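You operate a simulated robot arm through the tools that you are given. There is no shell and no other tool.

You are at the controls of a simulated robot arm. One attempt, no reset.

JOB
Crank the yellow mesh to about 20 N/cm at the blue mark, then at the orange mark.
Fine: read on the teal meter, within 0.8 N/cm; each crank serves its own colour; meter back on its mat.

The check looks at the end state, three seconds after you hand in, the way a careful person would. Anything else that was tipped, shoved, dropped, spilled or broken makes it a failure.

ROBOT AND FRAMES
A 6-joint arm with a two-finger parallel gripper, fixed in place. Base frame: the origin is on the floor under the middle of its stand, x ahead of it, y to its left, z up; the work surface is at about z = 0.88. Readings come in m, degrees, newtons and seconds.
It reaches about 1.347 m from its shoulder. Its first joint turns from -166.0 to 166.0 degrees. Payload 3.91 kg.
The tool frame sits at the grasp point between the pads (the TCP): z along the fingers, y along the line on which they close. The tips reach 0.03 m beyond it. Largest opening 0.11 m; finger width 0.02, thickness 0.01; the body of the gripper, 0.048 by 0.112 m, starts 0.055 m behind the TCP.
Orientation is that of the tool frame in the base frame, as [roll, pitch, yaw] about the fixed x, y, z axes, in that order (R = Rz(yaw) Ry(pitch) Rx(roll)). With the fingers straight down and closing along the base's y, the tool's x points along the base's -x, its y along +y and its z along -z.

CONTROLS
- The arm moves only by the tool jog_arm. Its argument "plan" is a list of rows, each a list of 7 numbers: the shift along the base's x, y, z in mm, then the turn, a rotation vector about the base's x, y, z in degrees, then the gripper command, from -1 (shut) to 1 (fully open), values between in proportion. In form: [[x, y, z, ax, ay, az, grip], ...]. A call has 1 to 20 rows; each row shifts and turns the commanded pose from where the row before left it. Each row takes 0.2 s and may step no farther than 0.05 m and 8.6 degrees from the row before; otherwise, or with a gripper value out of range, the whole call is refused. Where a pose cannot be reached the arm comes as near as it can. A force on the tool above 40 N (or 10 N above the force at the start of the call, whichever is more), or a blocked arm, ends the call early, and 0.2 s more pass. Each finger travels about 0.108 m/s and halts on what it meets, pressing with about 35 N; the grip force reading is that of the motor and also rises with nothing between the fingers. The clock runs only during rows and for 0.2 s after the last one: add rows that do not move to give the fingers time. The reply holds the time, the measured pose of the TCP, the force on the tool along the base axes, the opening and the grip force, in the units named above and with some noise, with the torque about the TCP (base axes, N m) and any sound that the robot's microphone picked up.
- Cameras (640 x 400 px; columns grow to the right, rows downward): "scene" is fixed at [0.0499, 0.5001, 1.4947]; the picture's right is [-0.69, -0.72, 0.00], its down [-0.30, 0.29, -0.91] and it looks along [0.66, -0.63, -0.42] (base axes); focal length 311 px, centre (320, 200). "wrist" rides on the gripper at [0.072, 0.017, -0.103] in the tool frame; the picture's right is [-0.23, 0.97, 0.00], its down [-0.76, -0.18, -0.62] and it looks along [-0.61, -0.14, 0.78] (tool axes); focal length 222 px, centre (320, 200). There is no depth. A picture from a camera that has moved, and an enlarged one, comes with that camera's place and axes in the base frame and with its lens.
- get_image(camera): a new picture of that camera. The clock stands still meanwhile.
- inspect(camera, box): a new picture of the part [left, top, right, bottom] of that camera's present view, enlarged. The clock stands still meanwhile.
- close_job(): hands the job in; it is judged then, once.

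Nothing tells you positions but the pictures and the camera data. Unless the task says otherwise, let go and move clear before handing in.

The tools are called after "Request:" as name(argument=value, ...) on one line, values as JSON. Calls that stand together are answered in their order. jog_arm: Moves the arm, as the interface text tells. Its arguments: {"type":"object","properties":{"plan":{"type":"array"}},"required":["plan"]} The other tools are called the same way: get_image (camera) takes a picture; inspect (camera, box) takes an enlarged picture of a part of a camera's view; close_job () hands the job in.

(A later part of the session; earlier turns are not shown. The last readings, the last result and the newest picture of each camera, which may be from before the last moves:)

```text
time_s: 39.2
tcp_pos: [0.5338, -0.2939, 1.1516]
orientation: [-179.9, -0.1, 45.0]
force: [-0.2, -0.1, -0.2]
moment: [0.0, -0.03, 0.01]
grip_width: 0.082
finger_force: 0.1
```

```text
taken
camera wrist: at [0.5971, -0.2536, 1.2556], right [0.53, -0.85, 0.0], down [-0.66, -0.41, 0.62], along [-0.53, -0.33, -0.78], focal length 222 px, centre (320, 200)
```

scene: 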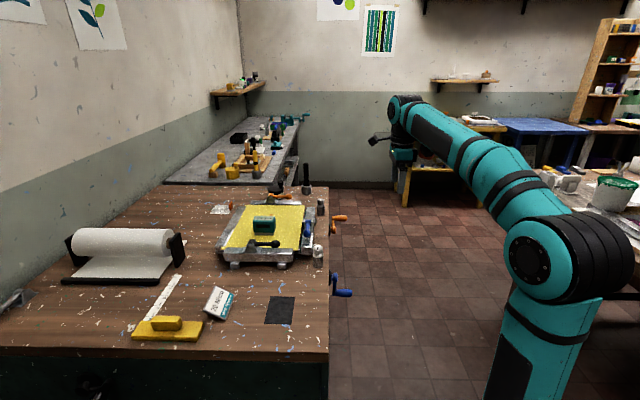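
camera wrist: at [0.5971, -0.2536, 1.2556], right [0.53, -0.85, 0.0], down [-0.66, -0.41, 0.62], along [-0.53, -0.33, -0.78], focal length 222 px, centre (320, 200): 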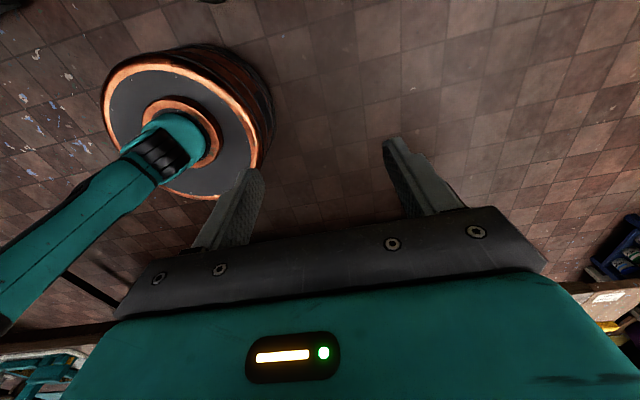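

Request:
jog_arm(plan=[[0, 0, 0, 5.785, -5.785, 0, 0.5], [0, 0, 0, 5.785, -5.785, 0, 0.5], [0, 0, 0, 5.785, -5.785, 0, 0.5], [0, 0, 0, 5.785, -5.785, 0, 0.5], [0, 0, 0, 5.785, -5.785, 0, 0.5], [0, 0, 0, 5.785, -5.785, 0, 0.5], [0, 0, 0, 5.785, -5.785, 0, 0.5], [0, 0, 0, 5.785, -5.785, 0, 0.5], [0, 0, 0, 5.785, -5.785, 0, 0.5], [0, 0, 0, 5.785, -5.785, 0, 0.5], [0, 0, 0, 5.785, -5.785, 0, 0.5], [0, 0, 0, 0, 0, 0, 0.5], [0, 0, 0, 0, 0, 0, 0.5]])

Request:
get_image(camera="scene")

Request:
get_image(camera="wrist")

```text
time_s: 42.0
tcp_pos: [0.5344, -0.2914, 1.155]
orientation: [-11.5, -89.9, -123.6]
force: [-0.4, -1.1, -0.2]
moment: [0.02, 0.0, -0.04]
grip_width: 0.0827
finger_force: 0.1
```

```text
taken
```

scene: 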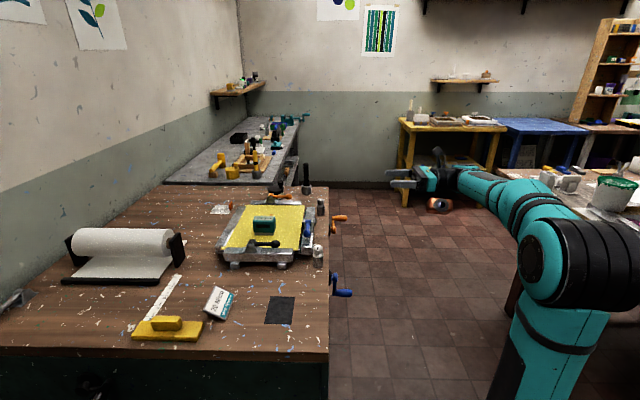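

```text
taken
camera wrist: at [0.4729, -0.376, 1.2262], right [0.69, -0.69, -0.23], down [-0.57, -0.31, -0.76], along [0.45, 0.65, -0.61], focal length 222 px, centre (320, 200)
```

wrist: 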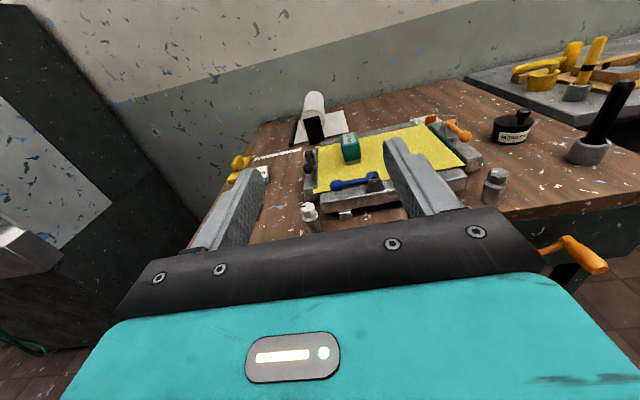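

Request:
inspect(camera="wrist", box=[290, 100, 490, 225])

Request:
inspect(camera="wrist", box=[300, 160, 400, 225])

Request:
inspect(camera="wrist", box=[530, 200, 640, 290])

```text
3.20 times, centred on (390, 162) of wrist
camera zoom: at [0.4729, -0.376, 1.2262], right [0.69, -0.69, -0.23], down [-0.57, -0.31, -0.76], along [0.45, 0.65, -0.61], focal length 711 px, centre (96, 320)
```

zoom: 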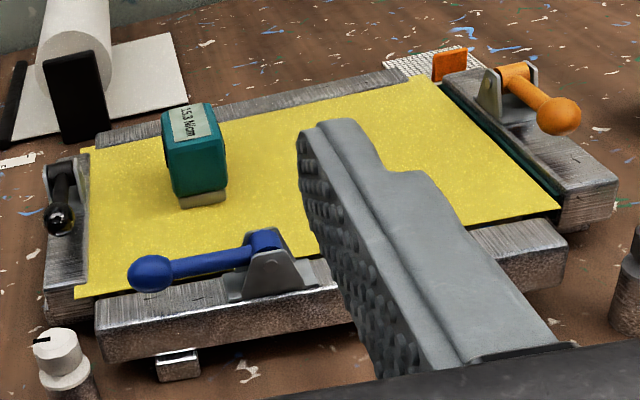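

```text
6.15 times, centred on (350, 192) of wrist
camera zoom: at [0.4729, -0.376, 1.2262], right [0.69, -0.69, -0.23], down [-0.57, -0.31, -0.76], along [0.45, 0.65, -0.61], focal length 1367 px, centre (135, 246)
```

zoom: 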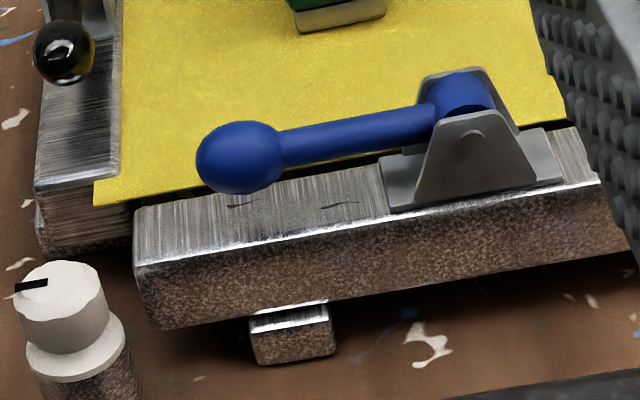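

```text
4.44 times, centred on (585, 245) of wrist
camera zoom: at [0.4729, -0.376, 1.2262], right [0.69, -0.69, -0.23], down [-0.57, -0.31, -0.76], along [0.45, 0.65, -0.61], focal length 987 px, centre (-858, 0)
```

zoom: 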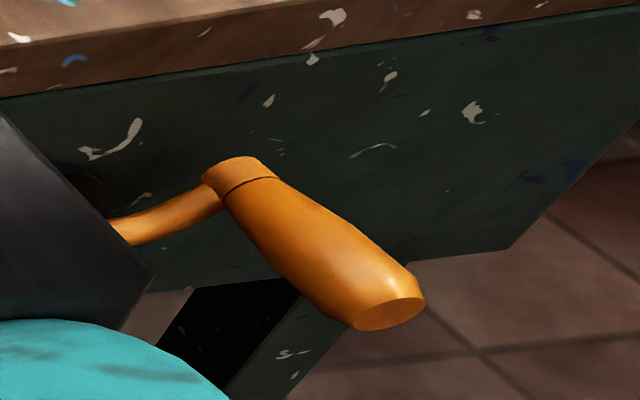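

Request:
inspect(camera="wrist", box=[290, 195, 330, 235])

Request:
inspect(camera="wrist", box=[475, 160, 515, 210])

Request:
inspect(camera="wrist", box=[410, 105, 480, 150])

```text
10.00 times, centred on (310, 215) of wrist
camera zoom: at [0.4729, -0.376, 1.2262], right [0.69, -0.69, -0.23], down [-0.57, -0.31, -0.76], along [0.45, 0.65, -0.61], focal length 2221 px, centre (420, 50)
```

zoom: 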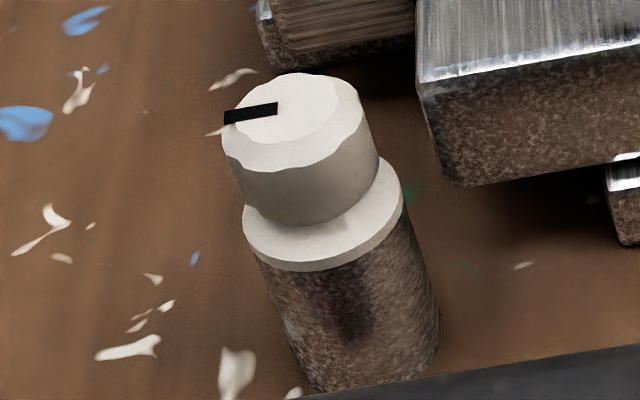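

```text
8.00 times, centred on (495, 185) of wrist
camera zoom: at [0.4729, -0.376, 1.2262], right [0.69, -0.69, -0.23], down [-0.57, -0.31, -0.76], along [0.45, 0.65, -0.61], focal length 1777 px, centre (-1080, 320)
```

zoom: 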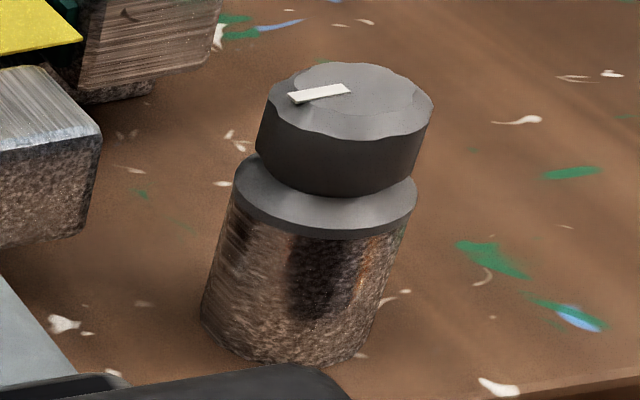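

```text
8.89 times, centred on (445, 128) of wrist
camera zoom: at [0.4729, -0.376, 1.2262], right [0.69, -0.69, -0.23], down [-0.57, -0.31, -0.76], along [0.45, 0.65, -0.61], focal length 1974 px, centre (-791, 844)
```

zoom: 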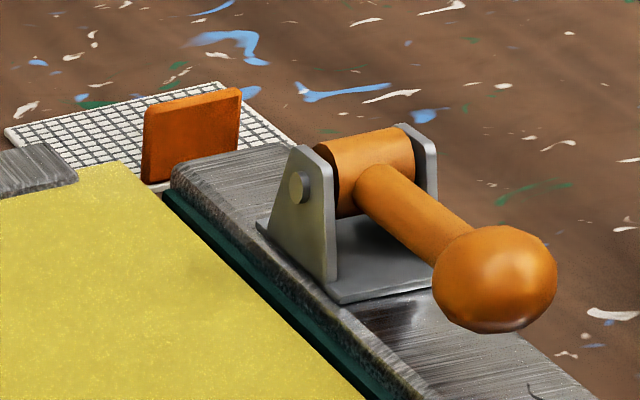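

The levers and the knobs look untouched and closed, so I'll leave them alone. I'll go down toward the blue crank's handle on the bench side.

Request:
jog_arm(plan=[[0, 0, -45, 0, 0, 0, 0.5], [0, 0, -45, 0, 0, 0, 0.5], [0, 0, -45, 0, 0, 0, 0.5], [0, 0, -45, 0, 0, 0, 0.5], [0, 0, -45, 0, 0, 0, 0.5], [0, 0, -45, 0, 0, 0, 0.5], [0, 0, -45, 0, 0, 0, 0.5], [0, 0, -30, 0, 0, 0, 0.5], [0, 0, 0, 0, 0, 0, 0.5]])

Request:
get_image(camera="scene")

Request:
get_image(camera="wrist")

```text
time_s: 44.0
tcp_pos: [0.5346, -0.2917, 0.8099]
orientation: [-24.3, -90.0, -110.7]
force: [0.4, -0.2, 0.1]
moment: [0.0, -0.03, 0.02]
grip_width: 0.0822
finger_force: 0.0
```

```text
taken
```

scene: 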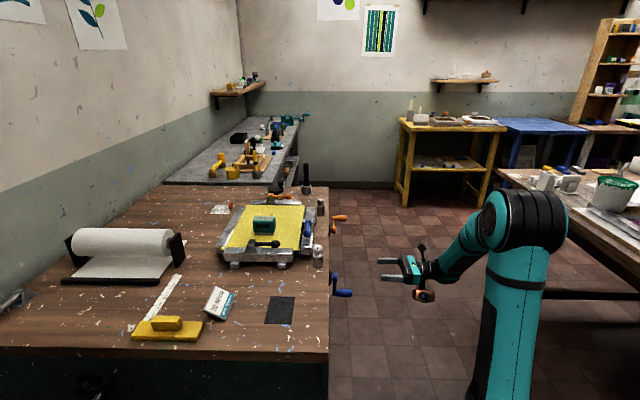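

```text
taken
camera wrist: at [0.4728, -0.3763, 0.8823], right [0.69, -0.69, -0.23], down [-0.57, -0.31, -0.76], along [0.45, 0.65, -0.61], focal length 222 px, centre (320, 200)
```

wrist: 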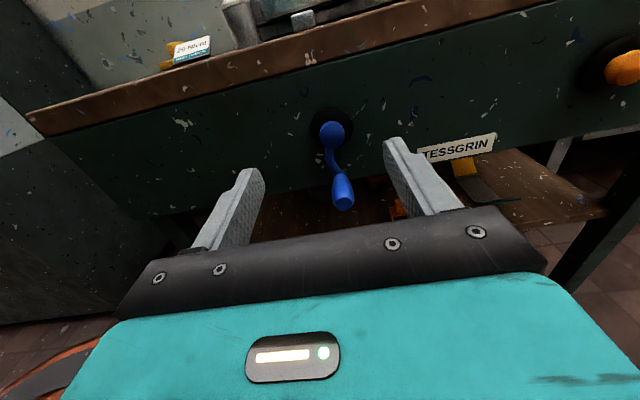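

Request:
inspect(camera="wrist", box=[270, 90, 400, 220])

Request:
inspect(camera="scene", box=[310, 240, 430, 320])

Request:
inspect(camera="wrist", box=[570, 30, 640, 110])

```text
3.08 times, centred on (335, 155) of wrist
camera zoom: at [0.4728, -0.3763, 0.8823], right [0.69, -0.69, -0.23], down [-0.57, -0.31, -0.76], along [0.45, 0.65, -0.61], focal length 684 px, centre (274, 338)
```

zoom: 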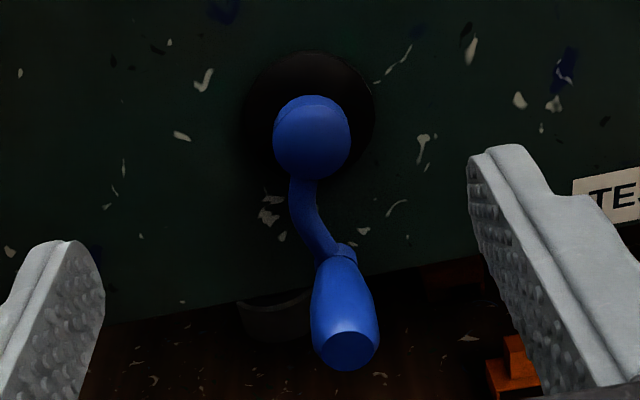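

```text
5.00 times, centred on (370, 280) of scene
camera zoom: at [0.0499, 0.5001, 1.4947], right [-0.69, -0.72, 0.0], down [-0.3, 0.29, -0.91], along [0.66, -0.63, -0.42], focal length 1553 px, centre (70, -200)
```

zoom: 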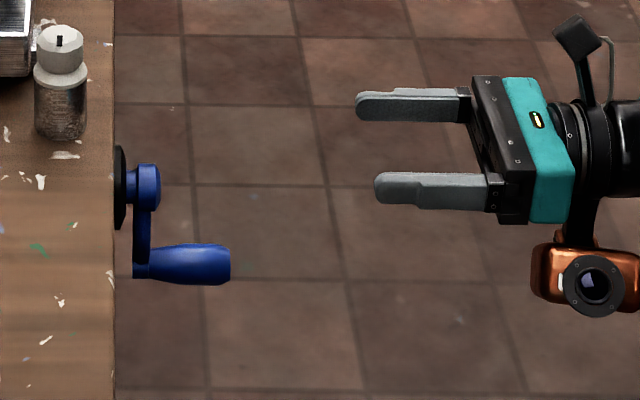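

```text
5.00 times, centred on (605, 70) of wrist
camera zoom: at [0.4728, -0.3763, 0.8823], right [0.69, -0.69, -0.23], down [-0.57, -0.31, -0.76], along [0.45, 0.65, -0.61], focal length 1111 px, centre (-1105, 850)
```

zoom: 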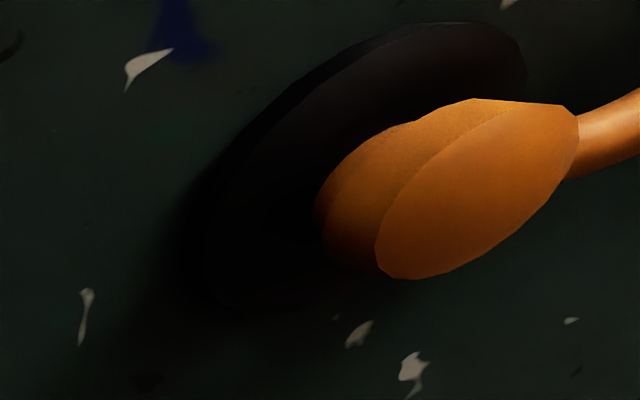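

Triangulating from both cameras, the blue handle lies along the bench normal at s≈0.59 and z≈0.696, and the hub is 70 mm above it. I'll go down to handle height and check alignment before sliding the fingers over it.

Request:
jog_arm(plan=[[1.5, -1.5, -38, 0, 0, 0, 0.5], [1.5, -1.5, -38, 0, 0, 0, 0.5], [1.2, -1.2, -38, 0, 0, 0, 0.5], [0, 0, 0, 0, 0, 0, 0.5], [17, 17, 0, 0, 0, 0, 0.5], [17, 17, 0, 0, 0, 0, 0.5], [0, 0, 0, 0, 0, 0, 0.5]])

Request:
get_image(camera="wrist")

Request:
inspect(camera="scene", box=[310, 240, 430, 320])

```text
time_s: 45.6
tcp_pos: [0.5722, -0.2617, 0.6937]
orientation: [-22.4, -90.0, -112.5]
force: [-0.4, -0.1, -1.1]
moment: [-0.01, 0.0, 0.0]
grip_width: 0.0823
finger_force: 0.0
```

```text
taken
camera wrist: at [0.5115, -0.346, 0.7667], right [0.69, -0.69, -0.23], down [-0.57, -0.31, -0.76], along [0.45, 0.65, -0.61], focal length 222 px, centre (320, 200)
```

wrist: 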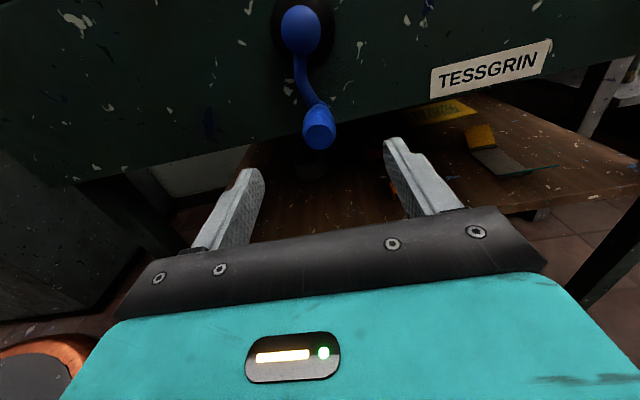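

```text
5.00 times, centred on (370, 280) of scene
camera zoom: at [0.0499, 0.5001, 1.4947], right [-0.69, -0.72, 0.0], down [-0.3, 0.29, -0.91], along [0.66, -0.63, -0.42], focal length 1553 px, centre (70, -200)
```

zoom: 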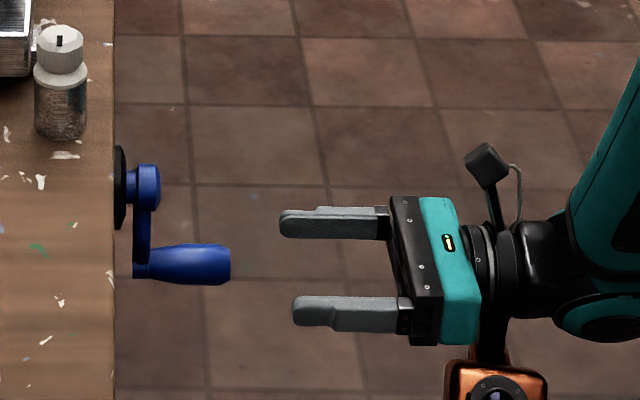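

The fingers straddle the handle axis well. I'll slide forward onto the handle.

Request:
jog_arm(plan=[[10, 10, 1, 0, 0, 0, 0.5], [10, 10, 1, 0, 0, 0, 0.5], [10, 10, 0, 0, 0, 0, 0.5], [10, 10, 0, 0, 0, 0, 0.5], [10, 10, 0, 0, 0, 0, 0.5], [10, 10, 0, 0, 0, 0, 0.5], [0, 0, 0, 0, 0, 0, 0.5]])

Request:
get_image(camera="wrist")

Request:
inspect(camera="scene", box=[310, 240, 430, 320])

```text
time_s: 47.2
tcp_pos: [0.6335, -0.2013, 0.6981]
orientation: [-21.3, -89.9, -113.7]
force: [0.5, -0.6, 0.6]
moment: [0.03, -0.01, -0.02]
grip_width: 0.0823
finger_force: 0.1
```

```text
taken
camera wrist: at [0.5724, -0.2861, 0.77], right [0.69, -0.69, -0.23], down [-0.57, -0.31, -0.76], along [0.45, 0.65, -0.61], focal length 222 px, centre (320, 200)
```

wrist: 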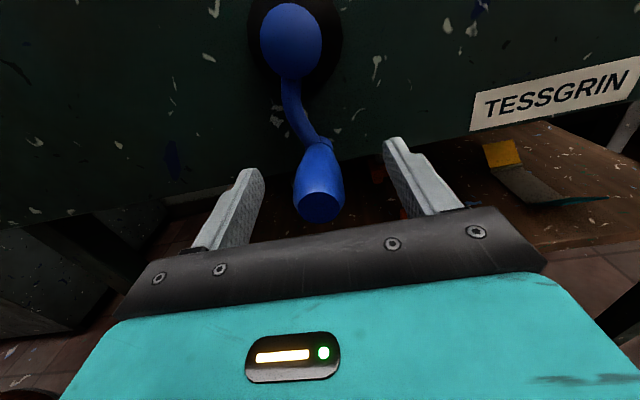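

```text
5.00 times, centred on (370, 280) of scene
camera zoom: at [0.0499, 0.5001, 1.4947], right [-0.69, -0.72, 0.0], down [-0.3, 0.29, -0.91], along [0.66, -0.63, -0.42], focal length 1553 px, centre (70, -200)
```

zoom: 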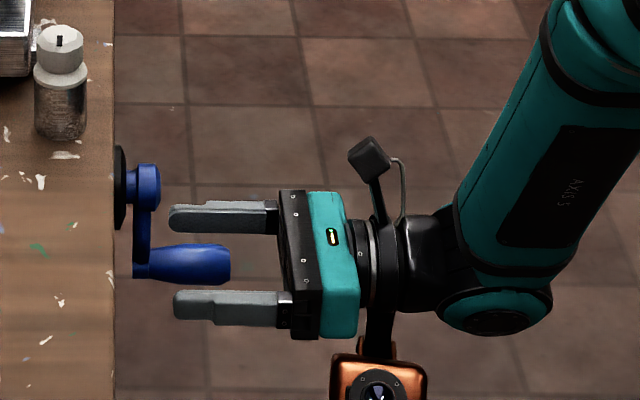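

The fingers surround the handle without touching it. I'll close on it.

Request:
jog_arm(plan=[[0, 0, -2, 0, 0, 0, 0.2], [0, 0, 0, 0, 0, 0, -0.1], [0, 0, 0, 0, 0, 0, -0.4], [0, 0, 0, 0, 0, 0, -1], [0, 0, 0, 0, 0, 0, -1], [0, 0, 0, 0, 0, 0, -1]])

Request:
get_image(camera="wrist")

Request:
inspect(camera="scene", box=[235, 200, 305, 250])

```text
time_s: 48.6
tcp_pos: [0.6335, -0.2008, 0.6974]
orientation: [-27.8, -90.0, -107.3]
force: [0.6, 0.1, -0.6]
moment: [0.04, -0.04, -0.02]
grip_width: 0.0294
finger_force: 45.3
```

```text
taken
camera wrist: at [0.5718, -0.2861, 0.7678], right [0.69, -0.69, -0.23], down [-0.57, -0.31, -0.76], along [0.45, 0.65, -0.61], focal length 222 px, centre (320, 200)
```

wrist: 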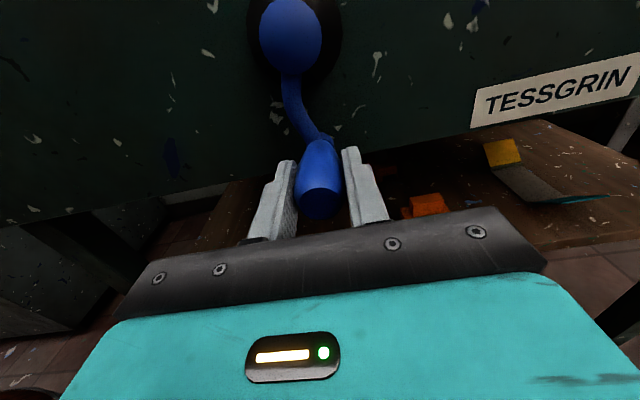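

```text
8.00 times, centred on (270, 225) of scene
camera zoom: at [0.0499, 0.5001, 1.4947], right [-0.69, -0.72, 0.0], down [-0.3, 0.29, -0.91], along [0.66, -0.63, -0.42], focal length 2485 px, centre (720, 0)
```

zoom: 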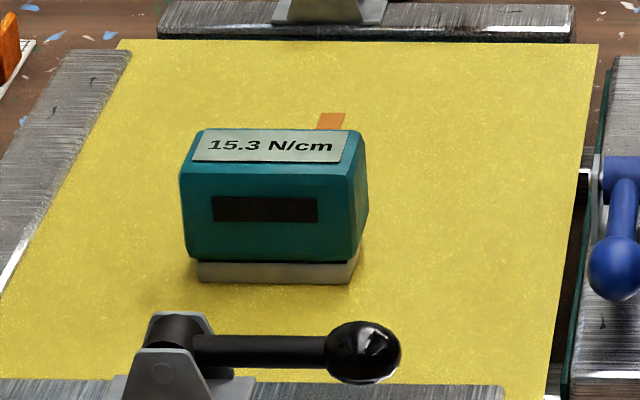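

I have the blue handle. I'll try a small 15° clockwise turn, as seen from the robot, and watch the meter and the forces.

Request:
jog_arm(plan=[[-4.31, 4.31, 0.27, 0, 0, 0, -1], [-4.28, 4.28, 0.8, 0, 0, 0, -1], [-4.2, 4.2, 1.33, 0, 0, 0, -1], [0, 0, 0, 0, 0, 0, -1]])

Request:
get_image(camera="wrist")

Request:
inspect(camera="scene", box=[235, 200, 305, 250])

```text
time_s: 49.6
tcp_pos: [0.6207, -0.1889, 0.698]
orientation: [29.7, -89.9, -164.5]
force: [19.3, 10.2, 20.4]
moment: [0.08, -0.09, -0.19]
grip_width: 0.0294
finger_force: 45.2
```

```text
taken
camera wrist: at [0.5589, -0.2734, 0.7701], right [0.69, -0.69, -0.23], down [-0.56, -0.32, -0.76], along [0.45, 0.65, -0.61], focal length 222 px, centre (320, 200)
```

wrist: 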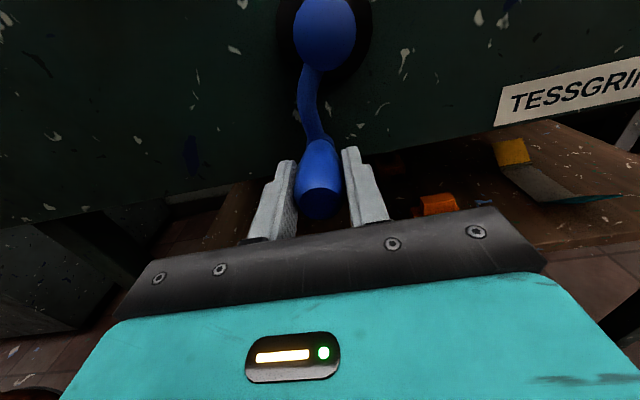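

```text
8.00 times, centred on (270, 225) of scene
camera zoom: at [0.0499, 0.5001, 1.4947], right [-0.69, -0.72, 0.0], down [-0.3, 0.29, -0.91], along [0.66, -0.63, -0.42], focal length 2485 px, centre (720, 0)
```

zoom: 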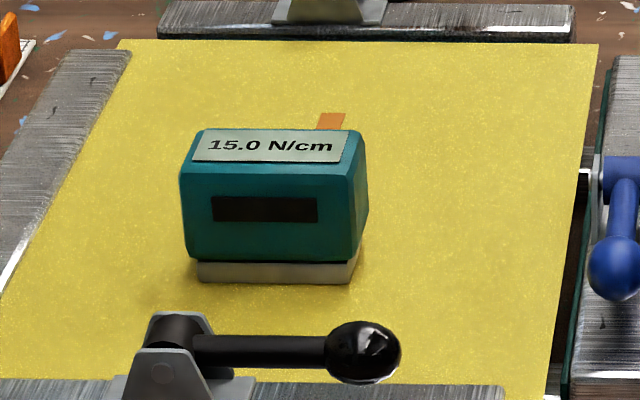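

Turning clockwise dropped the reading from 15.3 to 15.0, so tightening is counter-clockwise. I'll return to the start angle and check the forces there.

Request:
jog_arm(plan=[[4.2, -4.2, -1.33, 0, 0, 0, -1], [4.28, -4.28, -0.8, 0, 0, 0, -1], [4.31, -4.31, -0.27, 0, 0, 0, -1], [0, 0, 0, 0, 0, 0, -1]])

Request:
inspect(camera="scene", box=[235, 200, 305, 250])

Request:
inspect(camera="scene", box=[310, 240, 430, 320])

```text
time_s: 50.6
tcp_pos: [0.6328, -0.2007, 0.6957]
orientation: [-85.7, -89.8, -49.5]
force: [9.7, 11.2, 0.0]
moment: [0.01, -0.01, 0.13]
grip_width: 0.0298
finger_force: 44.9
```

```text
8.00 times, centred on (270, 225) of scene
camera zoom: at [0.0499, 0.5001, 1.4947], right [-0.69, -0.72, 0.0], down [-0.3, 0.29, -0.91], along [0.66, -0.63, -0.42], focal length 2485 px, centre (720, 0)
```

zoom: 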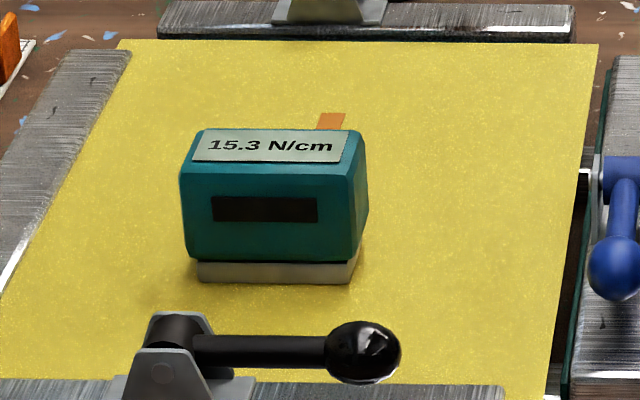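

```text
5.00 times, centred on (370, 280) of scene
camera zoom: at [0.0499, 0.5001, 1.4947], right [-0.69, -0.72, 0.0], down [-0.3, 0.29, -0.91], along [0.66, -0.63, -0.42], focal length 1553 px, centre (70, -200)
```

zoom: 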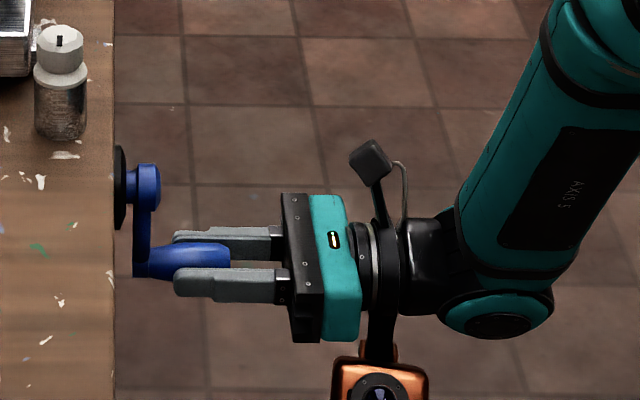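

Request:
jog_arm(plan=[[4.31, -4.31, 0.27, 0, 0, 0, -1], [4.28, -4.28, 0.8, 0, 0, 0, -1], [4.2, -4.2, 1.33, 0, 0, 0, -1], [0, 0, 0, 0, 0, 0, -1]])

Request:
inspect(camera="scene", box=[235, 200, 305, 250])

Request:
get_image(camera="wrist")

```text
time_s: 51.6
tcp_pos: [0.6459, -0.2145, 0.6973]
orientation: [-32.5, -90.0, -102.7]
force: [-21.3, -24.5, -2.8]
moment: [-0.01, -0.01, 0.04]
grip_width: 0.0296
finger_force: 45.3
```

```text
8.00 times, centred on (270, 225) of scene
camera zoom: at [0.0499, 0.5001, 1.4947], right [-0.69, -0.72, 0.0], down [-0.3, 0.29, -0.91], along [0.66, -0.63, -0.42], focal length 2485 px, centre (720, 0)
```

zoom: 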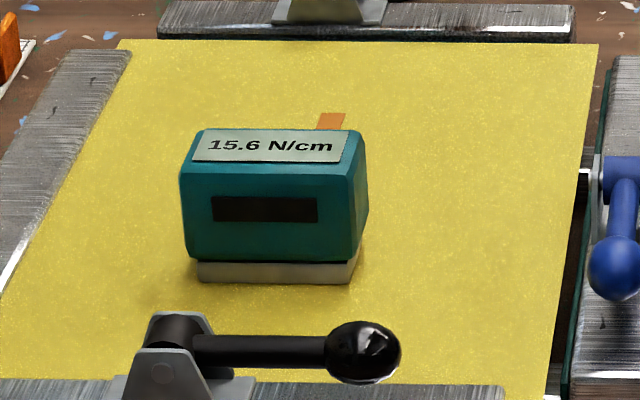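

```text
taken
camera wrist: at [0.5845, -0.2997, 0.7695], right [0.69, -0.69, -0.23], down [-0.57, -0.31, -0.76], along [0.45, 0.65, -0.61], focal length 222 px, centre (320, 200)
```

wrist: 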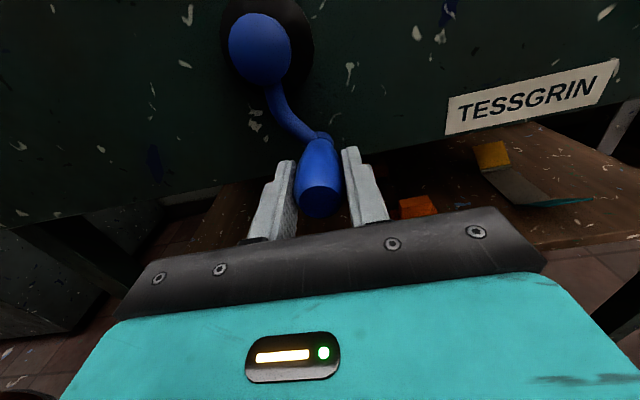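

The reading rose to 15.6, so tightening is counter-clockwise at about 0.02 N/cm per degree. I'll loosen the grip slightly to cage the handle without side loads, and check that the crank holds its position.

Request:
jog_arm(plan=[[0, 0, 0, 0, 0, 0, -0.42], [0, 0, 0, 0, 0, 0, -0.42], [0, 0, 0, 0, 0, 0, -0.42]])

Request:
inspect(camera="scene", box=[235, 200, 305, 250])

Request:
inspect(camera="wrist", box=[220, 0, 400, 240])

```text
time_s: 52.4
tcp_pos: [0.6455, -0.2126, 0.6983]
orientation: [-22.0, -89.9, -112.9]
force: [-0.3, -0.5, 0.5]
moment: [0.02, -0.01, 0.0]
grip_width: 0.0321
finger_force: 0.0
```

```text
8.00 times, centred on (270, 225) of scene
camera zoom: at [0.0499, 0.5001, 1.4947], right [-0.69, -0.72, 0.0], down [-0.3, 0.29, -0.91], along [0.66, -0.63, -0.42], focal length 2485 px, centre (720, 0)
```

zoom: 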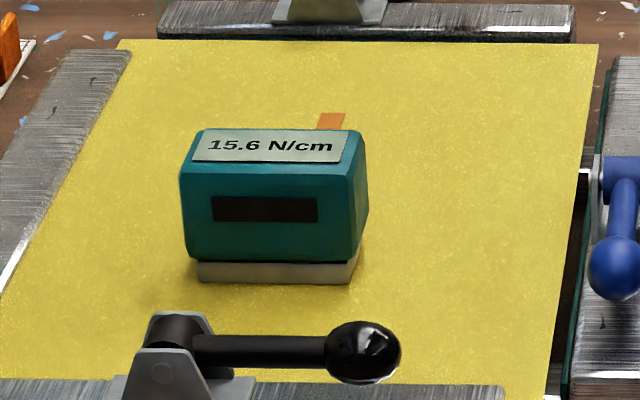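

```text
1.67 times, centred on (310, 120) of wrist
camera zoom: at [0.5852, -0.2985, 0.7697], right [0.69, -0.69, -0.23], down [-0.57, -0.31, -0.76], along [0.45, 0.65, -0.61], focal length 370 px, centre (337, 333)
```

zoom: 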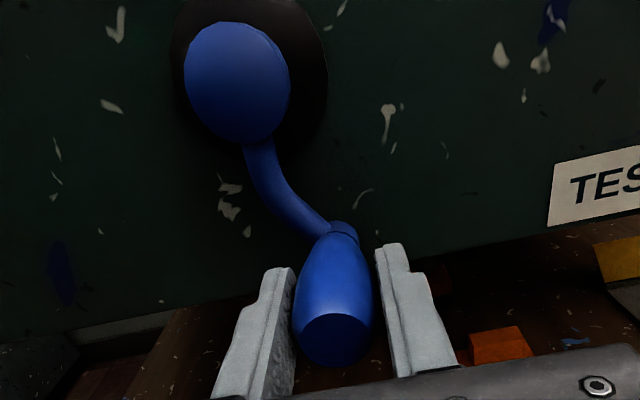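

The crank holds by itself when loosened. I'll now turn it counter-clockwise with the gripper rotating along so the handle stays caged, going to about 60° first.

Request:
jog_arm(plan=[[0, 0, 0, -5.3, -5.3, 0, -0.42], [0, 0, 0, -5.3, -5.3, 0, -0.42], [4.118, -4.118, 1.834, -3.536, -3.536, 0, -0.42], [3.99, -3.99, 2.338, -3.536, -3.536, 0, -0.42], [3.831, -3.831, 2.821, -3.536, -3.536, 0, -0.42], [3.643, -3.643, 3.276, -3.536, -3.536, 0, -0.42], [3.425, -3.425, 3.724, -3.536, -3.536, 0, -0.42], [3.183, -3.183, 4.123, -3.536, -3.536, 0, -0.42], [0, 0, 0, 0, 0, 0, -0.42]])

Request:
inspect(camera="scene", box=[235, 200, 305, 250])

Request:
inspect(camera="scene", box=[310, 220, 430, 300])

Request:
get_image(camera="wrist")

```text
time_s: 54.4
tcp_pos: [0.6674, -0.2354, 0.7158]
orientation: [89.9, -45.0, 135.1]
force: [-1.1, -0.4, -1.3]
moment: [0.0, -0.01, 0.03]
grip_width: 0.0324
finger_force: 0.2
```

```text
8.00 times, centred on (270, 225) of scene
camera zoom: at [0.0499, 0.5001, 1.4947], right [-0.69, -0.72, 0.0], down [-0.3, 0.29, -0.91], along [0.66, -0.63, -0.42], focal length 2485 px, centre (720, 0)
```

zoom: 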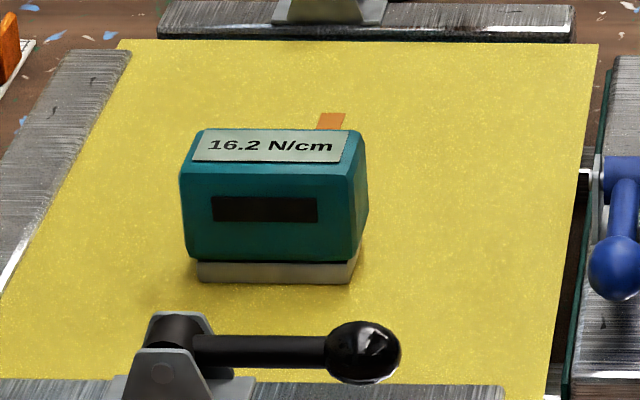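

```text
5.00 times, centred on (370, 260) of scene
camera zoom: at [0.0499, 0.5001, 1.4947], right [-0.69, -0.72, 0.0], down [-0.3, 0.29, -0.91], along [0.66, -0.63, -0.42], focal length 1553 px, centre (70, -100)
```

zoom: 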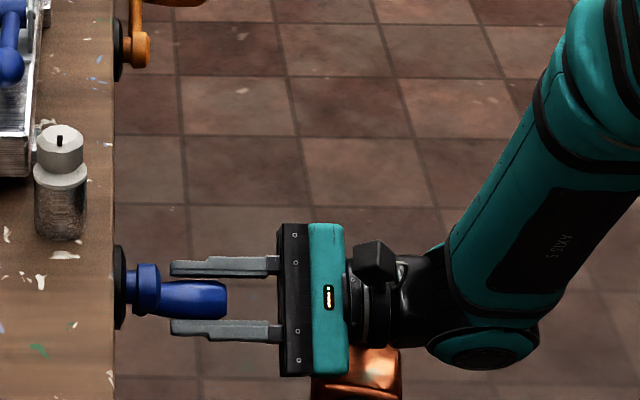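

```text
taken
camera wrist: at [0.5665, -0.2812, 0.7788], right [0.6, -0.6, 0.53], down [-0.15, -0.73, -0.66], along [0.79, 0.32, -0.53], focal length 222 px, centre (320, 200)
```

wrist: 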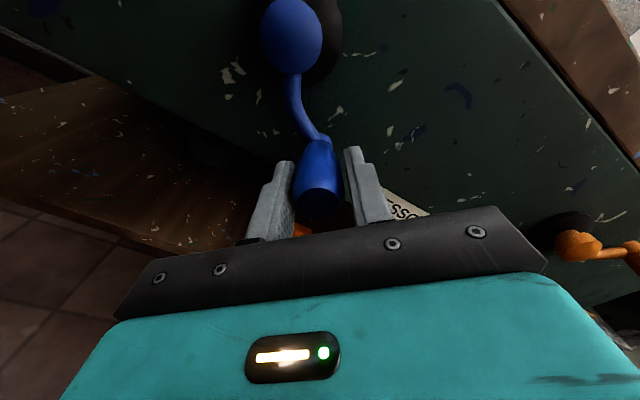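

The caged turn works with almost no load, and the reading is now 16.2. I'll continue counter-clockwise.

Request:
jog_arm(plan=[[2.915, -2.915, 4.501, -3.536, -3.536, 0, -0.42], [2.633, -2.633, 4.844, -3.536, -3.536, 0, -0.42], [2.316, -2.316, 5.152, -3.536, -3.536, 0, -0.42], [1.995, -1.995, 5.418, -3.536, -3.536, 0, -0.42], [1.653, -1.653, 5.642, -3.536, -3.536, 0, -0.42], [1.297, -1.297, 5.824, -3.536, -3.536, 0, -0.42], [0.935, -0.935, 5.964, -3.536, -3.536, 0, -0.42], [0.564, -0.564, 6.048, -3.536, -3.536, 0, -0.42], [0.188, -0.188, 6.104, -3.536, -3.536, 0, -0.42], [0, 0, 0, 0, 0, 0, -0.42]])

Request:
inspect(camera="scene", box=[235, 200, 305, 250])

Request:
get_image(camera="wrist")

Request:
get_image(camera="scene")

```text
time_s: 56.6
tcp_pos: [0.682, -0.2506, 0.7657]
orientation: [90.0, 0.1, 135.1]
force: [-0.8, 0.8, -0.2]
moment: [0.0, -0.01, 0.0]
grip_width: 0.0324
finger_force: 0.4
```

```text
8.00 times, centred on (270, 225) of scene
camera zoom: at [0.0499, 0.5001, 1.4947], right [-0.69, -0.72, 0.0], down [-0.3, 0.29, -0.91], along [0.66, -0.63, -0.42], focal length 2485 px, centre (720, 0)
```

zoom: 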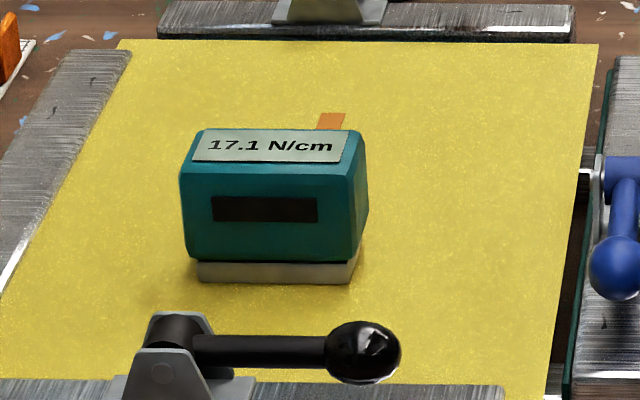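

```text
taken
camera wrist: at [0.5569, -0.2728, 0.7825], right [0.16, -0.16, 0.97], down [0.1, -0.98, -0.18], along [0.98, 0.12, -0.14], focal length 222 px, centre (320, 200)
```

wrist: 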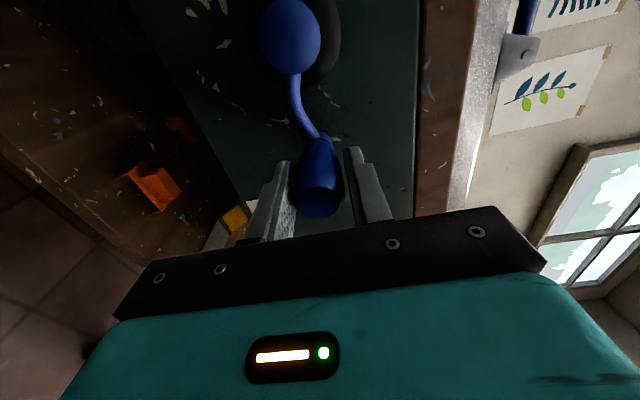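

```text
taken
```

scene: 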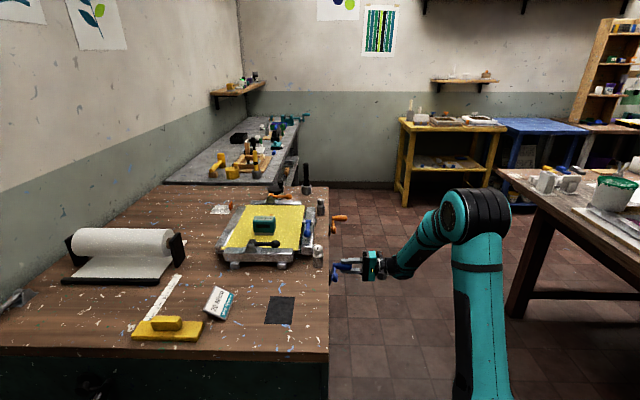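

The blue mark reads 17.1 at the quarter turn. I'll continue over the top.

Request:
jog_arm(plan=[[-0.188, 0.188, 6.104, -3.536, -3.536, 0, -0.42], [-0.564, 0.564, 6.048, -3.536, -3.536, 0, -0.42], [-0.935, 0.935, 5.964, -3.536, -3.536, 0, -0.42], [-1.297, 1.297, 5.824, -3.536, -3.536, 0, -0.42], [-1.653, 1.653, 5.642, -3.536, -3.536, 0, -0.42], [-1.995, 1.995, 5.418, -3.536, -3.536, 0, -0.42], [-2.316, 2.316, 5.152, -3.536, -3.536, 0, -0.42], [-2.633, 2.633, 4.844, -3.536, -3.536, 0, -0.42], [-2.915, 2.915, 4.501, -3.536, -3.536, 0, -0.42], [-3.183, 3.183, 4.123, -3.536, -3.536, 0, -0.42], [0, 0, 0, 0, 0, 0, -0.42]])

Request:
inspect(camera="scene", box=[235, 200, 305, 250])

Request:
get_image(camera="wrist")

```text
time_s: 59.0
tcp_pos: [0.6638, -0.2329, 0.8182]
orientation: [90.0, 50.2, 135.2]
force: [0.1, 0.3, 0.5]
moment: [0.01, -0.02, -0.01]
grip_width: 0.032
finger_force: 0.0
```

```text
8.00 times, centred on (270, 225) of scene
camera zoom: at [0.0499, 0.5001, 1.4947], right [-0.69, -0.72, 0.0], down [-0.3, 0.29, -0.91], along [0.66, -0.63, -0.42], focal length 2485 px, centre (720, 0)
```

zoom: 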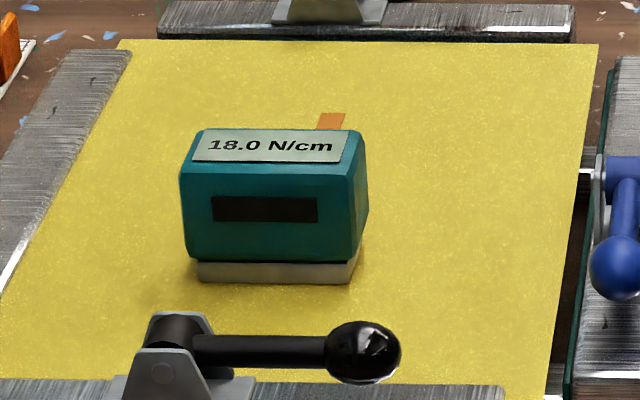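

```text
taken
camera wrist: at [0.5488, -0.2638, 0.7737], right [-0.43, 0.43, 0.8], down [0.0, -0.88, 0.47], along [0.9, 0.2, 0.37], focal length 222 px, centre (320, 200)
```

wrist: 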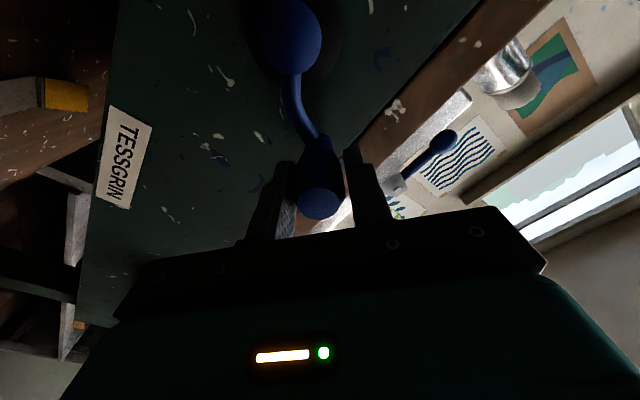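

Request:
jog_arm(plan=[[-3.425, 3.425, 3.724, -3.536, -3.536, 0, -0.42], [-3.643, 3.643, 3.276, -3.536, -3.536, 0, -0.42], [-3.831, 3.831, 2.821, -3.536, -3.536, 0, -0.42], [-3.99, 3.99, 2.338, -3.536, -3.536, 0, -0.42], [-4.118, 4.118, 1.834, -3.536, -3.536, 0, -0.42], [-4.217, 4.217, 1.323, -3.536, -3.536, 0, -0.42], [-4.277, 4.277, 0.798, -3.536, -3.536, 0, -0.42], [-4.316, 4.316, 0.266, -3.536, -3.536, 0, -0.42], [-4.316, 4.316, -0.266, -3.536, -3.536, 0, -0.42], [-4.277, 4.277, -0.798, -3.536, -3.536, 0, -0.42], [0, 0, 0, 0, 0, 0, -0.42]])

Request:
inspect(camera="scene", box=[235, 200, 305, 250])

Request:
get_image(camera="wrist")

```text
time_s: 61.4
tcp_pos: [0.6237, -0.1913, 0.834]
orientation: [-90.4, 79.7, -45.4]
force: [0.3, 0.2, 0.4]
moment: [0.01, -0.02, 0.01]
grip_width: 0.0318
finger_force: 0.2
```

```text
8.00 times, centred on (270, 225) of scene
camera zoom: at [0.0499, 0.5001, 1.4947], right [-0.69, -0.72, 0.0], down [-0.3, 0.29, -0.91], along [0.66, -0.63, -0.42], focal length 2485 px, centre (720, 0)
```

zoom: 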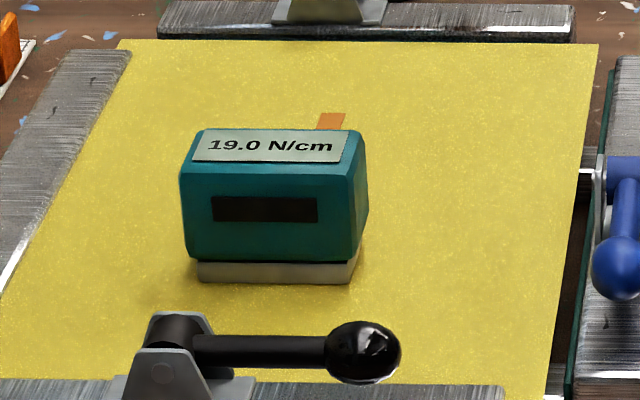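

```text
taken
camera wrist: at [0.548, -0.2622, 0.7594], right [-0.71, 0.71, 0.05], down [-0.41, -0.47, 0.78], along [0.58, 0.53, 0.62], focal length 222 px, centre (320, 200)
```

wrist: 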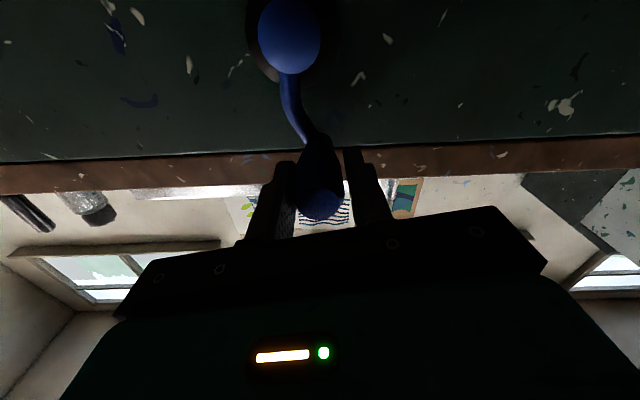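

The blue mark reads 19.0. About 50° more should bring it to 20.

Request:
jog_arm(plan=[[-4.217, 4.217, -1.323, -3.536, -3.536, 0, -0.42], [-4.118, 4.118, -1.834, -3.536, -3.536, 0, -0.42], [-3.99, 3.99, -2.338, -3.536, -3.536, 0, -0.42], [-3.831, 3.831, -2.821, -3.536, -3.536, 0, -0.42], [-3.643, 3.643, -3.276, -3.536, -3.536, 0, -0.42], [-3.425, 3.425, -3.724, -3.536, -3.536, 0, -0.42], [-3.183, 3.183, -4.123, -3.536, -3.536, 0, -0.42], [-2.915, 2.915, -4.501, -3.536, -3.536, 0, -0.42], [-2.633, 2.633, -4.844, -3.536, -3.536, 0, -0.42], [0, 0, 0, 0, 0, 0, -0.42]])

Request:
inspect(camera="scene", box=[235, 200, 305, 250])

Request:
get_image(camera="wrist")

```text
time_s: 63.6
tcp_pos: [0.6045, -0.1787, 1.0067]
orientation: [-91.1, 36.4, -45.7]
force: [-1.1, 0.1, 0.5]
moment: [0.0, 0.0, -0.02]
grip_width: 0.0318
finger_force: 0.1
out of reach, approached as far as the arm can: row 5, 6, 7, 8, 9
```

```text
8.00 times, centred on (270, 225) of scene
camera zoom: at [0.0499, 0.5001, 1.4947], right [-0.69, -0.72, 0.0], down [-0.3, 0.29, -0.91], along [0.66, -0.63, -0.42], focal length 2485 px, centre (720, 0)
```

zoom: 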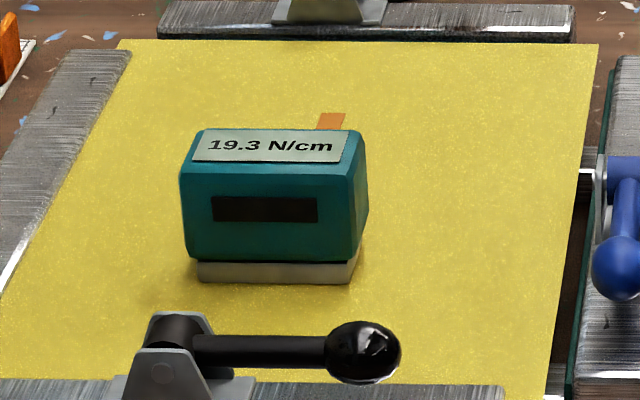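

```text
taken
camera wrist: at [0.5646, -0.2863, 0.9524], right [-0.55, 0.53, -0.65], down [-0.79, -0.08, 0.61], along [0.27, 0.84, 0.46], focal length 222 px, centre (320, 200)
```

wrist: 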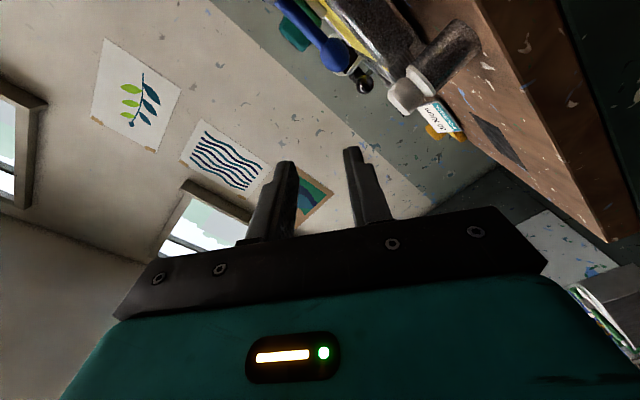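

The wrist ran into a joint limit and the fingers slid off the handle, with the meter at 19.3. I'll check that nothing was disturbed before moving on.

Request:
get_image(camera="scene")

Request:
inspect(camera="scene", box=[270, 200, 430, 310])

```text
taken
```

scene: 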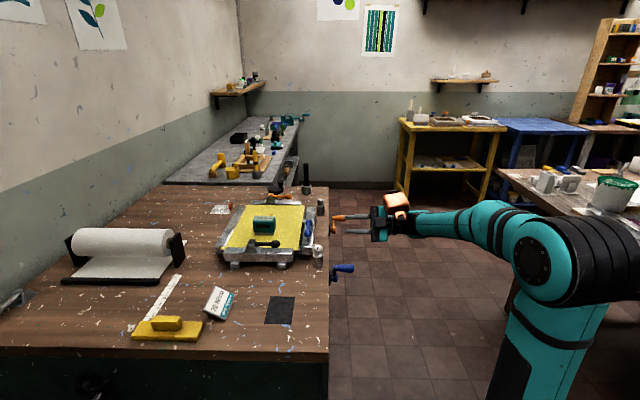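

```text
3.64 times, centred on (350, 255) of scene
camera zoom: at [0.0499, 0.5001, 1.4947], right [-0.69, -0.72, 0.0], down [-0.3, 0.29, -0.91], along [0.66, -0.63, -0.42], focal length 1130 px, centre (211, 0)
```

zoom: 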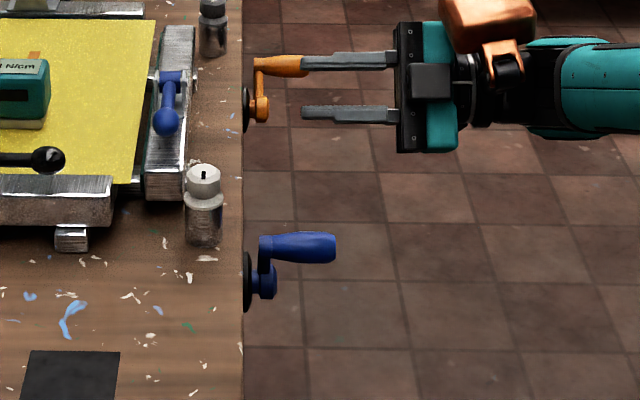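

Nothing else was touched and the blue crank stayed where it was. I'll back the gripper away from the bench, raise it, and unwind the wrist.

Request:
jog_arm(plan=[[-25, -25, 30, 4.95, 4.95, 0, -0.42], [-25, -25, 30, 4.95, 4.95, 0, -0.42], [-20, -20, 30, 4.95, 4.95, 0, -0.42], [-10, -10, 30, 4.95, 4.95, 0, -0.42], [0, 0, 0, 0, 0, 0, -0.42], [0, 0, 0, 0, 0, 0, -0.42]])

Request:
get_image(camera="scene")

```text
time_s: 65.0
tcp_pos: [0.5234, -0.2592, 1.1291]
orientation: [-90.2, 62.8, -45.2]
force: [0.9, -0.1, -0.6]
moment: [0.01, 0.02, 0.01]
grip_width: 0.0317
finger_force: 0.1
```

```text
taken
```

scene: 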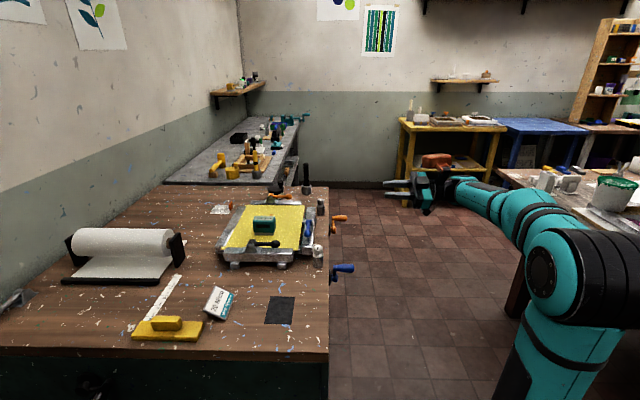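

The command follows the arm's real pose, so I'm safely clear. I'll unwind the wrist by 180° so I can re-grip the handle with room to turn.

Request:
jog_arm(plan=[[0, 0, 0, 5.79, 5.79, 0, 0.2], [0, 0, 0, 5.79, 5.79, 0, 0.2], [0, 0, 0, 5.79, 5.79, 0, 0.2], [0, 0, 0, 5.79, 5.79, 0, 0.2], [0, 0, 0, 5.79, 5.79, 0, 0.2], [0, 0, 0, 5.79, 5.79, 0, 0.2], [0, 0, 0, 5.79, 5.79, 0, 0.2], [0, 0, 0, 5.79, 5.79, 0, 0.2], [0, 0, 0, 5.79, 5.79, 0, 0.2], [0, 0, 0, 5.79, 5.79, 0, 0.2], [0, 0, 0, 5.79, 5.79, 0, 0.2], [0, 0, 0, 5.79, 5.79, 0, 0.2], [0, 0, 0, 5.79, 5.79, 0, 0.2], [0, 0, 0, 5.79, 5.79, 0, 0.2], [0, 0, 0, 5.79, 5.79, 0, 0.2], [0, 0, 0, 5.79, 5.79, 0, 0.2], [0, 0, 0, 5.79, 5.79, 0, 0.2], [0, 0, 0, 5.79, 5.79, 0, 0.2], [0, 0, 0, 5.79, 5.79, 0, 0.2], [0, 0, 0, 5.79, 5.79, 0, 0.2]])

Request:
jog_arm(plan=[[0, 0, 0, 5.79, 5.79, 0, 0.2], [0, 0, 0, 5.79, 5.79, 0, 0.2], [0, 0, 0, 0, 0, 0, 0.2], [0, 0, 0, 0, 0, 0, 0.2]])

Request:
get_image(camera="scene")

Request:
get_image(camera="wrist")

```text
time_s: 69.2
tcp_pos: [0.5251, -0.2607, 1.1263]
orientation: [89.9, -46.6, 135.1]
force: [0.2, 0.7, 0.1]
moment: [0.02, 0.0, 0.01]
grip_width: 0.0658
finger_force: 0.0
```

```text
time_s: 70.2
tcp_pos: [0.5244, -0.2593, 1.1268]
orientation: [90.0, -62.9, 135.1]
force: [-0.1, -0.1, 0.8]
moment: [-0.01, 0.02, -0.01]
grip_width: 0.0659
finger_force: 0.1
```

```text
taken
```

scene: 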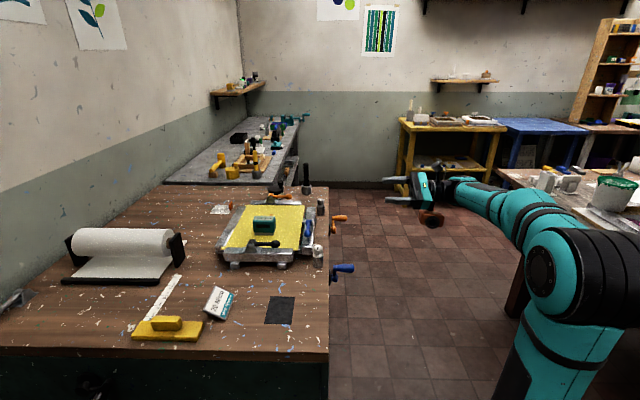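

```text
taken
camera wrist: at [0.4387, -0.3196, 1.1987], right [0.69, -0.69, 0.24], down [-0.31, -0.57, -0.76], along [0.66, 0.45, -0.6], focal length 222 px, centre (320, 200)
```

wrist: 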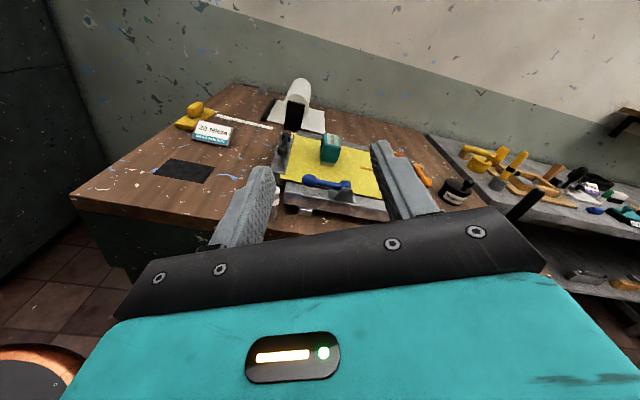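

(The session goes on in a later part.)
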